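You operate a simulated robot arm through the tools that you are given. There is no shell and no other tool. Be economical: measure what you need, move in short steps, check, and stop when the job is done.

Carry out the task below with a simulated two-armed robot. There is one attempt and no reset: what you move stays moved.

Task
Slide the blue tin along the top of the packing table until it stands next to the blue sleeve.

Only the result counts: the job must be done as asked and must still hold three seconds after the hand-in. Knocking over, shifting, dropping, spilling or breaking anything else fails it.

Robot
Two 7-joint arms with two-finger parallel grippers on one trunk, on a base that drives. Base frame: it is fixed to the floor where the robot stands at the start and does not move with it; the origin is under the middle of the robot, x ahead of it, y to its left, z up. Units: m, degrees, N and s.
The left shoulder is at the start at [0.07, 0.133, 1.126], the right one opposite. With the tool pointing down near the work surface each hand reaches from about 0.1 to 0.64 m from the robot's upright axis, wherever it stands, measured 20 degrees to its own side. Payload 1.57 kg a hand.
The TCP of each hand is the grasp point between the finger pads, 0.03 m short of the fingertips. In the tool frame z runs along the fingers and y along their closing line. The gripper opens to 0.08 m. The fingers are 0.017 m wide and 0.012 m thick; the gripper's body (0.04 by 0.082 m) begins 0.08 m behind the TCP.
Orientation is told as [roll, pitch, yaw] about the base's x, y, z axes, in that order, counted from this pose: with the fingers straight down and closing along the base's y, the tool's x points along the base's -x, its y along +y and its z along -z.

Tools
- The arms move only by the tool arm_command. It takes "left_deltas", "right_deltas" or both (then of equal length, played together; a hand with none holds still); each is a list of rows, each a list of 7 numbers: the turn, a rotation vector about the tool's x, y, z in degrees, then the shift along the tool's x, y, z in m, then the gripper command, from -1 (shut) to 1 (fully open), values between in proportion. In form: [[wx, wy, wz, tx, ty, tz, hand], ...]. A call has 1 to 10 rows; each row shifts and turns the commanded pose from where the row before left it, along the tool's axes as they then stand. A row lasts 0.2 s, in which the tool goes at most 0.05 m and 8.6 degrees; a call with a longer step from one row to the next is refused whole, and so is a gripper value outside its range. A pose out of reach is approached as far as the arm can. The call stops where the force on the tool passes 40 N (or 10 N more than at its start, if that is more) or the arm is blocked; 0.2 s more then pass. Each finger travels about 0.153 m/s and halts on what it meets, pressing with about 24 N; the grip force reading is that of the motor and also rises with nothing between the fingers. The clock runs only during rows and for 0.2 s after the last one: add rows that do not move to give the fingers time. The reply holds the time, the measured pose of the TCP, the force on the tool along the base axes, the opening and the grip force, in the units named above and with some noise.
- Cameras (640 x 400 px; columns grow to the right, rows downward): "scene" is now at [0.1255, -0.0307, 1.3416]; the picture's right is [-0.38, -0.93, 0.00], its down [-0.65, 0.27, -0.71] and it looks along [0.66, -0.27, -0.70] (base axes); focal length 252 px, centre (320, 200). "left" rides on the left gripper at [0.072, 0.007, -0.122] in its tool frame; the picture's right is [-0.09, 1.00, 0.00], its down [-0.84, -0.08, -0.54] and it looks along [-0.54, -0.05, 0.84] (tool axes); focal length 238 px, centre (320, 200). "right" rides on the right gripper at [0.072, -0.007, -0.122] in its tool frame; the picture's right is [0.09, 1.00, 0.00], its down [-0.84, 0.08, -0.54] and it looks along [-0.54, 0.05, 0.84] (tool axes); focal length 238 px, centre (320, 200).
- get_image(camera): a new picture of that camera. No time passes.
- lift_body(by): slides the trunk up (or, below 0, down) by that many m; the arms and the scene camera ride with it, the base frame stays. It gives what a move gives, with no picture.
- steer(legs): drives the robot by 1 to 6 legs, each [ahead, left, turn to the left] in m, m and degrees, along the robot's own axes; the way and the turn of a leg run together, so that a leg with both is an arc; at most 1.5 m and 180 degrees a leg. The arms and the cameras ride along, it lands a little off, and it stops where it bumps. It gives what a move gives.
- aim_head(pan, tilt): turns the head with the scene camera to pan (to the left, within 86 degrees either way) and tilt (down, from -29 to 69), counted from straight ahead of the robot. It gives what a move gives.
- measure_at(camera, pixels): for up to 12 pixels [column, row] of the newest picture of that camera ("zoom" is the newest enlarged one), the place [x, y, z] in the base frame of the surface seen there, good to about 0.003 m. No time passes.
- zoom(camera, box): a new picture of the part [left, top, right, bottom] of that camera's present view, enlarged. No time passes.
- close_job(): hands the job in; it is judged then, once.

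Keep the steps short. Do not move on a guess: measure, check each grasp and each placing, and mend mistakes. In all there are 80 turns and 58 pictures (those below and enlarged ones count). Leave the grippers open and the arms clear of the work at the hand-in unless told otherwise, and finish with a single line.

The tools are called after ">>>" as a command line: name --argument value ..., lists and objects as JSON in quotes. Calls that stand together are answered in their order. arm_command: Moves the arms, as the interface text tells. Its arguments: {"type":"object","properties":{"left_deltas":{"type":"array","items":{"type":"array","items":{"type":"number"}}},"right_deltas":{"type":"array","items":{"type":"array","items":{"type":"number"}}}},"required":[]} The other tools are called the same way: lift_body (by) slides the trunk up or down; steer (legs) drives the base; aim_head (pan, tilt) turns the head that bears the scene camera; get_image (camera) takes a picture; measure_at (camera, pixels) gives the place of the surface under pixels of a picture; zoom (camera, box) takes an enlarged picture of a part of a camera's view; close_job () hands the job in.

At the start:

```text
time_s: 0.0
left_eef_pos: [0.3878, 0.026, 1.0398]
left_tcp_rot: [0.0, 0.0, 0.0]
left_contact_force: [0.3, -0.2, 0.5]
left_width: 0.0802
left_finger_force: 0.2
right_eef_pos: [0.4492, -0.3365, 0.9917]
right_tcp_rot: [0.0, 0.0, 0.0]
right_contact_force: [0.5, -0.3, 0.0]
right_width: 0.08
right_finger_force: 0.0
trunk travel left (down, up): [-0.7, 0.24]
robot x, y, heading: [0.0007, 0.0001, -0.2]
head pan, tilt: [-22.2, 44.6]
```

scene: 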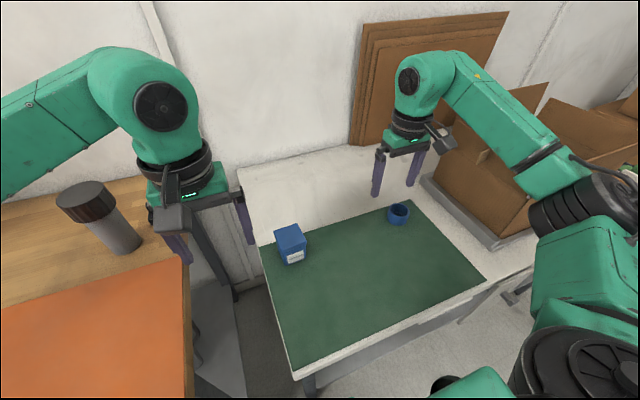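
right: 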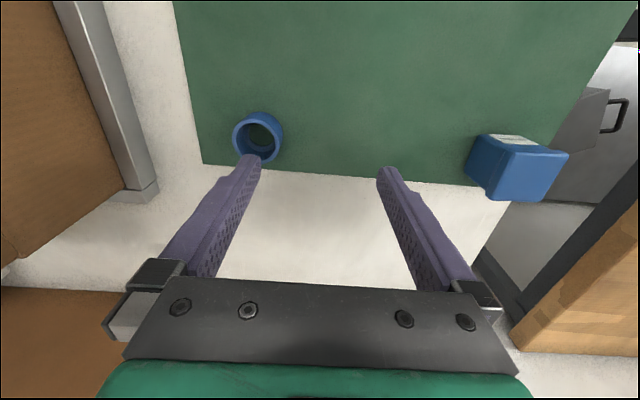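
left: 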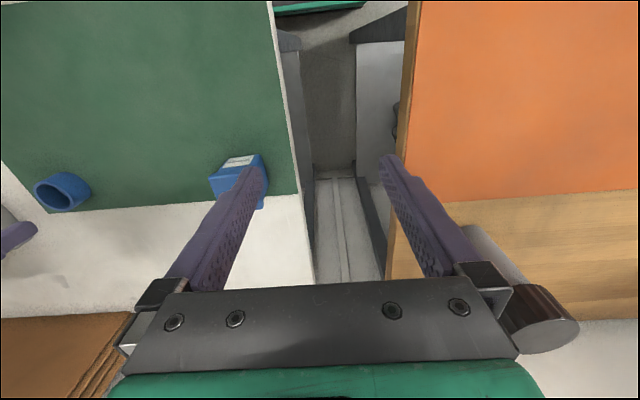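

I see a blue labelled box (scene ~290,243), probably the tin, and a blue ring (~398,213), probably the sleeve. I'll enlarge that area to check.

>>> zoom --camera "scene" --box '[240, 170, 440, 295]'

>>> measure_at --camera "scene" --pixels '[[275, 230], [299, 224], [306, 238], [281, 243], [290, 234], [290, 263], [304, 259], [391, 207], [408, 209], [398, 205], [398, 224], [340, 240]]'

```text
3.20 times, centred on (340, 232) of scene
```

zoom: 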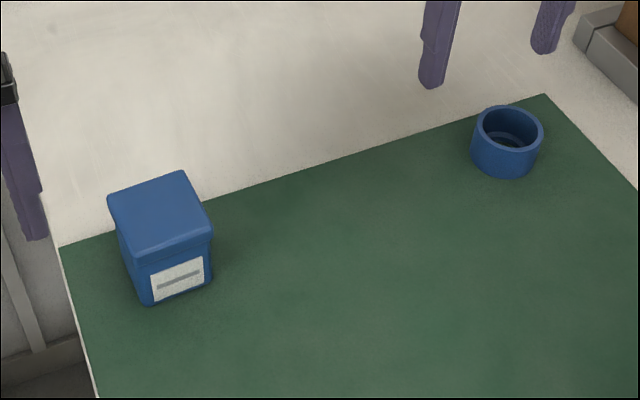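

```text
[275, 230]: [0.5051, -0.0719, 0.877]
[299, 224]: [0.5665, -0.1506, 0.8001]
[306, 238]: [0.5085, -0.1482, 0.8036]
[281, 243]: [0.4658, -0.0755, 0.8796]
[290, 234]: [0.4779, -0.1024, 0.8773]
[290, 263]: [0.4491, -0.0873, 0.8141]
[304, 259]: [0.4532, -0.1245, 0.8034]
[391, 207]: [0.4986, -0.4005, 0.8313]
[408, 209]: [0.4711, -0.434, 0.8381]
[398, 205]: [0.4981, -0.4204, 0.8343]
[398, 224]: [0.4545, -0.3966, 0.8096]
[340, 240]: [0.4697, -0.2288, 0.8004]
```

Now I'll measure the tin's lid corners and the sleeve rim in the enlarged picture.

>>> measure_at --camera "zoom" --pixels '[[111, 195], [182, 174], [209, 230], [134, 252], [160, 212], [152, 302], [209, 286], [476, 120], [540, 127], [510, 107], [505, 150], [505, 174]]'

>>> get_image --camera "right"

```text
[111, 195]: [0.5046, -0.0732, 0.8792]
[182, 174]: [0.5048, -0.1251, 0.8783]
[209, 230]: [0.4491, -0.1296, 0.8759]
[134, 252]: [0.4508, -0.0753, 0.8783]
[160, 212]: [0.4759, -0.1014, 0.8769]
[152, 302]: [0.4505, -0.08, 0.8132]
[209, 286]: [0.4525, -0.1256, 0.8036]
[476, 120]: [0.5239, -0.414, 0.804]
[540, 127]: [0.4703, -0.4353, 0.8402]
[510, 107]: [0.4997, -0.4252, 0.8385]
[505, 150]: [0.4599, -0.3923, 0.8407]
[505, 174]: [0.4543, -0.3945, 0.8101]
```

```text
53 pictures are left
```

right: 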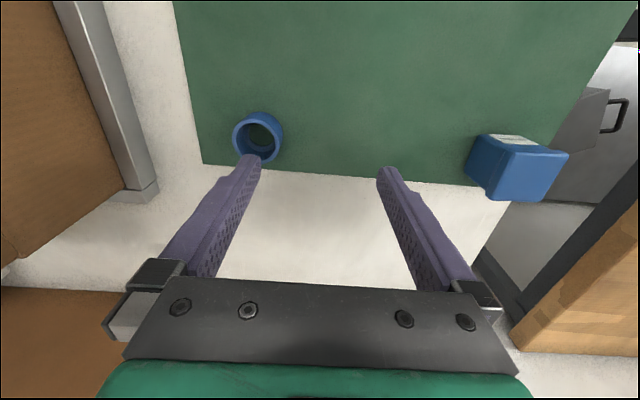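

The tin is about 0.056 m square, centred near (0.478, -0.101), with its top at 0.878. The sleeve is near (0.476, -0.412) and about 0.024 m in radius. I'll grip the tin across x with the right hand, so no finger comes between the tin and the sleeve, then slide it along -y. First I raise the left hand out of the way and turn the right hand in place.

>>> arm_command --left_deltas '[[0, 0, 0, 0, 0, -0.03, 1], [0, 0, 0, 0, 0, -0.03, 1], [0, 0, 0, 0, 0, -0.03, 1], [0, 0, 0, 0, 0, -0.03, 1], [0, 0, 0, 0, 0.03, 0, 1], [0, 0, 0, 0, 0.03, 0, 1], [0, 0, 0, 0, 0.03, 0, 1], [0, 0, 0, 0, 0.03, 0, 1], [0, 0, 0, 0, 0.03, 0, 1], [0, 0, 0, 0, 0, 0, 1]]' --right_deltas '[[0, 0, 8.5, 0, 0, 0, 1], [0, 0, 8.5, 0, 0, 0, 1], [0, 0, 8.5, 0, 0, 0, 1], [0, 0, 8.5, 0, 0, 0, 1], [0, 0, 8.5, 0, 0, 0, 1], [0, 0, 8.5, 0, 0, 0, 1], [0, 0, 8.5, 0, 0, 0, 1], [0, 0, 8.5, 0, 0, 0, 1], [0, 0, 8.5, 0, 0, 0, 1], [0, 0, 8.5, 0, 0, 0, 1]]'

```text
time_s: 2.2
left_eef_pos: [0.3885, 0.1752, 1.16]
left_tcp_rot: [0.1, 0.1, -0.1]
left_contact_force: [0.7, -0.2, -0.4]
left_width: 0.0804
left_finger_force: 0.0
right_eef_pos: [0.448, -0.3367, 0.9901]
right_tcp_rot: [0.1, 0.0, -85.2]
right_contact_force: [0.5, 0.5, -0.6]
right_width: 0.0802
right_finger_force: 0.1
trunk travel left (down, up): [-0.7, 0.24]
robot x, y, heading: [0.0017, -0.0013, 0.0]
head pan, tilt: [-22.2, 44.6]
```

The turn worked: yaw is -85°. Next I finish it to -90° (tool x is then +y and tool y is +x) and move above the tin.

>>> arm_command --right_deltas '[[0, 0, 4.8, 0, 0, 0, 1], [0, 0, 0, 0.0295, 0.0037, 0, 1], [0, 0, 0, 0.0295, 0.0037, 0, 1], [0, 0, 0, 0.0295, 0.0037, 0, 1], [0, 0, 0, 0.0295, 0.0037, 0, 1], [0, 0, 0, 0.0295, 0.0037, 0, 1], [0, 0, 0, 0.0295, 0.0037, 0, 1], [0, 0, 0, 0.0295, 0.0037, 0, 1], [0, 0, 0, 0.0295, 0.0037, 0, 1], [0, 0, 0, 0, 0, 0, 1]]'

>>> get_image --camera "right"

>>> get_image --camera "scene"

```text
time_s: 4.4
left_eef_pos: [0.3891, 0.1768, 1.1606]
left_tcp_rot: [0.1, 0.0, 0.0]
left_contact_force: [0.2, 0.3, 0.2]
left_width: 0.0799
left_finger_force: 0.1
right_eef_pos: [0.4762, -0.1013, 0.9888]
right_tcp_rot: [-0.1, 0.0, -89.7]
right_contact_force: [0.1, 1.2, 0.0]
right_width: 0.0798
right_finger_force: 0.1
trunk travel left (down, up): [-0.7, 0.24]
robot x, y, heading: [-0.001, -0.0024, 0.1]
head pan, tilt: [-22.2, 44.6]
```

```text
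52 pictures are left
```

right: 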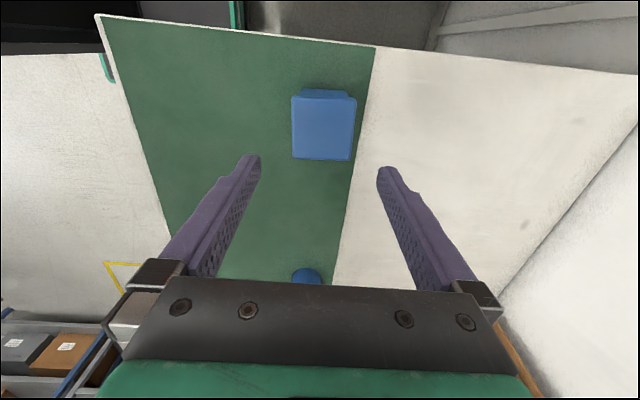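

```text
51 pictures are left
```

scene: 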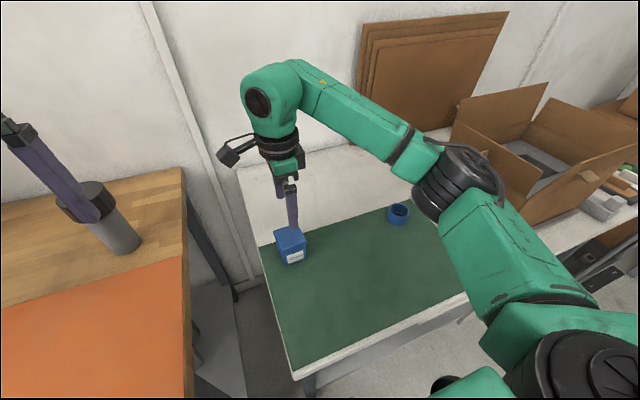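

The tin sits centred between the fingers (col ~323). I'll measure its top corners from this camera before going down.

>>> measure_at --camera "right" --pixels '[[295, 99], [354, 99], [294, 156], [350, 158], [323, 125], [306, 271]]'

```text
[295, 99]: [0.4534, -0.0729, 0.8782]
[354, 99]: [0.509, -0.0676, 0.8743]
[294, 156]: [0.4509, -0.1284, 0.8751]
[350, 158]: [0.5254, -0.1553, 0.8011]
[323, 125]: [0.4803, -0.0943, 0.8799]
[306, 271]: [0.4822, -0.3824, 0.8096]
```

The tin's centre is (0.480, -0.100), so I shift 3 mm in +x and lower to z ≈ 0.852.

>>> arm_command --right_deltas '[[0, 0, 0, 0.001, 0.0035, 0, 1], [0, 0, 0, 0, 0, 0.02, 1], [0, 0, 0, 0, 0, 0.02, 1], [0, 0, 0, 0, 0, 0.02, 1], [0, 0, 0, 0, 0, 0.02, 1], [0, 0, 0, 0, 0, 0.02, 1], [0, 0, 0, 0, 0, 0.02, 1], [0, 0, 0, 0, 0, 0.017, 1], [0, 0, 0, 0, 0, 0, 1]]'

>>> get_image --camera "right"

```text
time_s: 6.4
left_eef_pos: [0.3882, 0.1756, 1.1597]
left_tcp_rot: [0.1, 0.0, 0.1]
left_contact_force: [-0.5, -0.2, -0.3]
left_width: 0.0802
left_finger_force: 0.0
right_eef_pos: [0.4806, -0.0997, 0.8546]
right_tcp_rot: [0.0, 0.1, -89.8]
right_contact_force: [0.0, -0.3, 0.5]
right_width: 0.08
right_finger_force: 0.0
trunk travel left (down, up): [-0.7, 0.24]
robot x, y, heading: [0.0002, 0.0059, 0.1]
head pan, tilt: [-22.2, 44.6]
```

```text
50 pictures are left
```

right: 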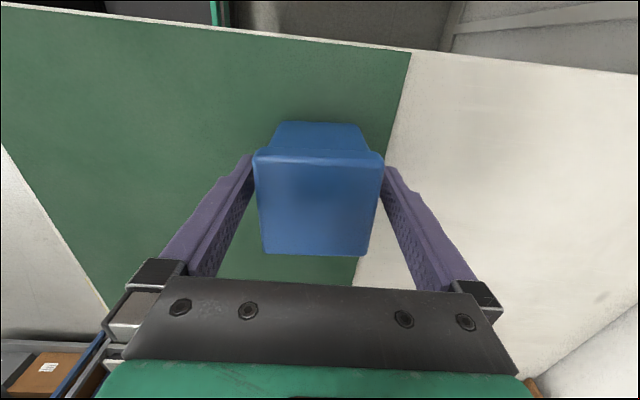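

The fingers straddle the tin with room on both sides. Now I close the gripper.

>>> arm_command --right_deltas '[[0, 0, 0, 0, 0, 0, 0.6], [0, 0, 0, 0, 0, 0, 0.4], [0, 0, 0, 0, 0, 0, 0.2], [0, 0, 0, 0, 0, 0, 0.0], [0, 0, 0, 0, 0, 0, 0.0]]'

```text
time_s: 7.6
left_eef_pos: [0.3877, 0.1761, 1.1605]
left_tcp_rot: [0.0, -0.1, 0.0]
left_contact_force: [-0.1, 0.9, -0.7]
left_width: 0.08
left_finger_force: 0.0
right_eef_pos: [0.4822, -0.099, 0.8543]
right_tcp_rot: [0.0, 0.0, -89.8]
right_contact_force: [-1.3, 0.1, -0.5]
right_width: 0.0622
right_finger_force: 23.9
trunk travel left (down, up): [-0.7, 0.24]
robot x, y, heading: [-0.0023, -0.0006, -0.2]
head pan, tilt: [-22.2, 44.6]
```

Gripped at 0.062 m wide with 24 N. Next I slide along -y (tool -x), 0.2 m in short rows with a very slight downward bias so the tin stays on the table.

>>> arm_command --right_deltas '[[0, 0, 0, -0.01, 0, 0.0005, 0], [0, 0, 0, -0.02, 0, 0.0005, 0], [0, 0, 0, -0.025, 0, 0, 0], [0, 0, 0, -0.025, 0, 0, 0], [0, 0, 0, -0.025, 0, 0, 0], [0, 0, 0, -0.025, 0, 0, 0], [0, 0, 0, -0.025, 0, 0, 0], [0, 0, 0, -0.025, 0, 0, 0], [0, 0, 0, -0.02, 0, 0, 0], [0, 0, 0, 0, 0, 0, 0]]'

>>> zoom --camera "scene" --box '[290, 150, 450, 250]'

>>> get_image --camera "right"

```text
time_s: 9.8
left_eef_pos: [0.3869, 0.1798, 1.161]
left_tcp_rot: [-0.1, 0.0, 0.0]
left_contact_force: [0.2, -0.2, -0.1]
left_width: 0.0798
left_finger_force: 0.1
right_eef_pos: [0.4827, -0.2975, 0.8537]
right_tcp_rot: [0.1, -0.1, -89.7]
right_contact_force: [-0.8, 9.8, 10.5]
right_width: 0.0619
right_finger_force: 24.3
trunk travel left (down, up): [-0.7, 0.24]
robot x, y, heading: [0.0009, -0.0033, -0.2]
head pan, tilt: [-22.2, 44.6]
```

```text
4.00 times, centred on (370, 200) of scene
```

zoom: 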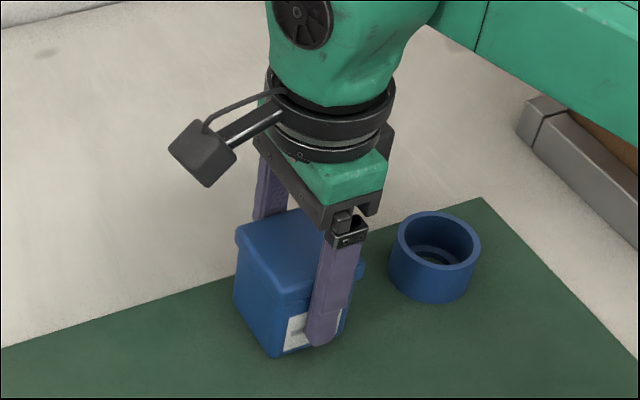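

```text
48 pictures are left
```

right: 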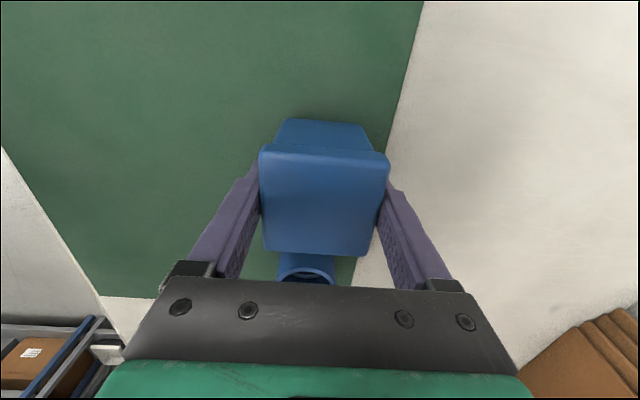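

The tin slid upright and the gap to the sleeve is visible. I'll measure the sleeve rim and the tin's lid.

>>> measure_at --camera "zoom" --pixels '[[399, 239], [396, 280], [420, 264], [437, 216], [476, 245], [440, 267], [360, 272], [357, 282], [240, 240], [276, 298], [402, 230], [410, 258]]'

>>> measure_at --camera "right" --pixels '[[270, 249], [360, 252], [275, 152], [380, 157], [282, 262], [332, 262], [306, 258], [306, 270]]'

```text
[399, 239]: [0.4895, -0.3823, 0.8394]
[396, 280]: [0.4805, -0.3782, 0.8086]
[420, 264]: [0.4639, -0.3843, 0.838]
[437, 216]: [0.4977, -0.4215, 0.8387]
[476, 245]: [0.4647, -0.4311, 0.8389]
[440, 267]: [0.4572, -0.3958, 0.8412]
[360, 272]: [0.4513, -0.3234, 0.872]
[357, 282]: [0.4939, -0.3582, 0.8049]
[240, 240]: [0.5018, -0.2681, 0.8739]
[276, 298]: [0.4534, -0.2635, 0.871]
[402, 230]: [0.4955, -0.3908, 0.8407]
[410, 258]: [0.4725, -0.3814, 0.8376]
```

```text
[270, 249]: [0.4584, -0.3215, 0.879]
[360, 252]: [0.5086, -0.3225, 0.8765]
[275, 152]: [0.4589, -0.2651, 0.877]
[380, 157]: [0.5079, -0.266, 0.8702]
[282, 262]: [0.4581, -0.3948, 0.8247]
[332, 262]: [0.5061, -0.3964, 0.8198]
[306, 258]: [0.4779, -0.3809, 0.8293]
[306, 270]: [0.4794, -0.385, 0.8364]
```

The sleeve's near edge is at y ≈ -0.379 and the tin's edge at ≈ -0.326, a gap of about 0.053 m. I'll slide 0.040 m more, leaving about 0.012 m.

>>> arm_command --right_deltas '[[0, 0, 0, -0.01, 0, 0, 0], [0, 0, 0, -0.01, 0, 0, 0], [0, 0, 0, -0.01, 0, 0, 0], [0, 0, 0, -0.01, 0, 0, 0], [0, 0, 0, 0, 0, 0, 0]]'

>>> zoom --camera "scene" --box '[310, 150, 470, 250]'

>>> get_image --camera "right"

```text
time_s: 11.0
left_eef_pos: [0.3871, 0.1799, 1.1603]
left_tcp_rot: [-0.2, -0.1, -0.1]
left_contact_force: [-0.3, 0.4, 0.5]
left_width: 0.08
left_finger_force: 0.2
right_eef_pos: [0.4813, -0.3367, 0.8548]
right_tcp_rot: [0.1, 0.0, -89.9]
right_contact_force: [-0.2, 9.2, 11.7]
right_width: 0.0619
right_finger_force: 23.7
trunk travel left (down, up): [-0.7, 0.24]
robot x, y, heading: [-0.0008, -0.0014, -0.0]
head pan, tilt: [-22.2, 44.6]
```

```text
4.00 times, centred on (390, 200) of scene
```

zoom: 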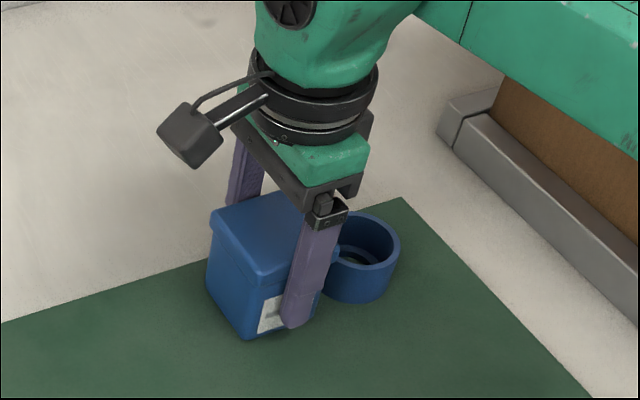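

```text
46 pictures are left
```

right: 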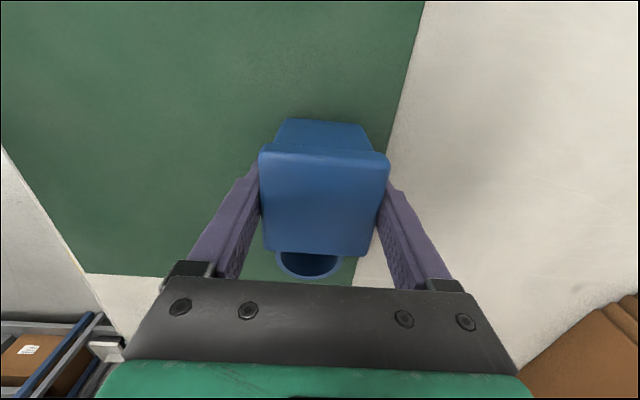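

The tin's edge should be at about -0.366, just short of the sleeve (-0.379). Now I open the gripper and rise straight up.

>>> arm_command --right_deltas '[[0, 0, 0, 0, 0, 0, 0.7], [0, 0, 0, 0, 0, 0, 1], [0, 0, 0, 0, 0, 0, 1], [0, 0, 0, 0, 0, -0.01, 1], [0, 0, 0, 0, 0, -0.03, 1], [0, 0, 0, 0, 0, -0.04, 1], [0, 0, 0, 0, 0, -0.04, 1], [0, 0, 0, 0, 0, -0.04, 1], [0, 0, 0, 0, 0, -0.03, 1], [0, 0, 0, 0, 0, 0, 1]]'

>>> get_image --camera "right"

>>> zoom --camera "scene" --box '[310, 150, 470, 250]'

```text
time_s: 13.2
left_eef_pos: [0.3892, 0.1752, 1.1594]
left_tcp_rot: [0.0, 0.0, -0.1]
left_contact_force: [0.2, 0.7, -0.1]
left_width: 0.08
left_finger_force: 0.1
right_eef_pos: [0.4826, -0.3399, 1.0449]
right_tcp_rot: [0.0, 0.0, -89.7]
right_contact_force: [-0.3, 0.3, -1.1]
right_width: 0.0799
right_finger_force: 0.1
trunk travel left (down, up): [-0.7, 0.24]
robot x, y, heading: [0.0026, 0.0018, 0.1]
head pan, tilt: [-22.2, 44.6]
```

```text
45 pictures are left
```

right: 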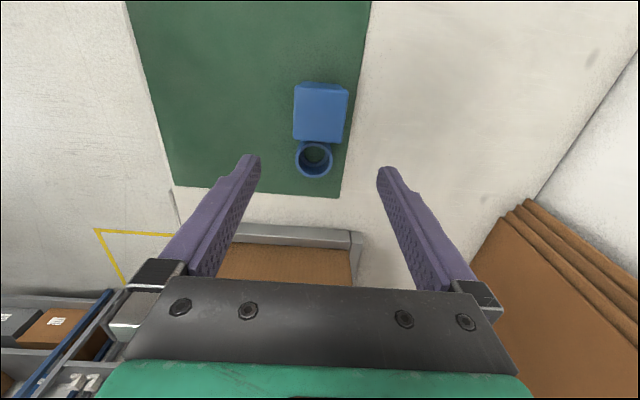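

```text
4.00 times, centred on (390, 200) of scene
```

zoom: 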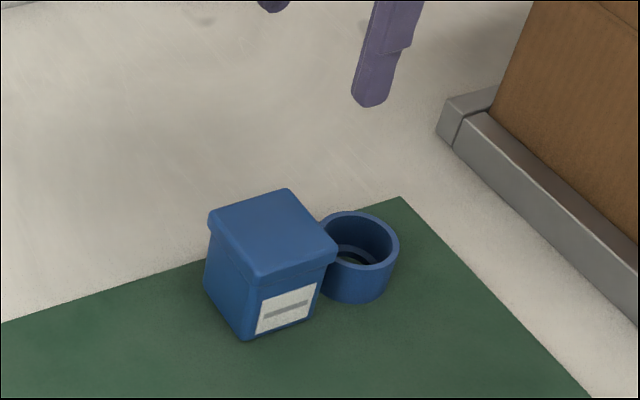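

The tin is standing and released, and the sleeve looks undisturbed. I'll measure both to confirm the gap.

>>> measure_at --camera "zoom" --pixels '[[210, 214], [288, 192], [335, 246], [256, 276], [323, 228], [395, 245], [360, 214], [360, 268], [330, 295], [245, 338], [312, 318], [342, 263]]'

>>> measure_at --camera "right" --pixels '[[297, 138], [340, 140], [313, 146], [313, 176], [297, 158], [331, 158]]'

```text
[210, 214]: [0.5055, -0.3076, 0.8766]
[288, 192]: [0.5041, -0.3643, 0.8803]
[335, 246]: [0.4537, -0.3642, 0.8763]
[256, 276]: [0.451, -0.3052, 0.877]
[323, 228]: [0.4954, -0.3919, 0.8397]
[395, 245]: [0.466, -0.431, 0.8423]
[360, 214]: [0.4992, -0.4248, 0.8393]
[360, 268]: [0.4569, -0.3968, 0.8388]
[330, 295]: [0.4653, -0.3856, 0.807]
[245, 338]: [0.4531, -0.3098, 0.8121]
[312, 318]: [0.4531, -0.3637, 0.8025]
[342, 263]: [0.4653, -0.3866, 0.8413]
```

```text
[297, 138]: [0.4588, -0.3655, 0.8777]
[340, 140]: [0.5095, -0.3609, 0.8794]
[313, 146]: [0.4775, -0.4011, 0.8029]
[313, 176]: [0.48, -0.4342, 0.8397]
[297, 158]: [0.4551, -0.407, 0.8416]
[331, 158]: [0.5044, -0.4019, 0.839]
```

The tin's edge is at y ≈ -0.366 and the sleeve's near edge at ≈ -0.380, so the gap is about 0.014 m. The sleeve rim reads the same as before, the tin is upright, and the open right hand is 0.14 m above it, so I'm handing in.

>>> close_job

```text
The job is handed in.
```

The blue tin was slid along the packing table and now stands upright about 1.4 cm from the blue sleeve, which did not move; both grippers are open and clear.
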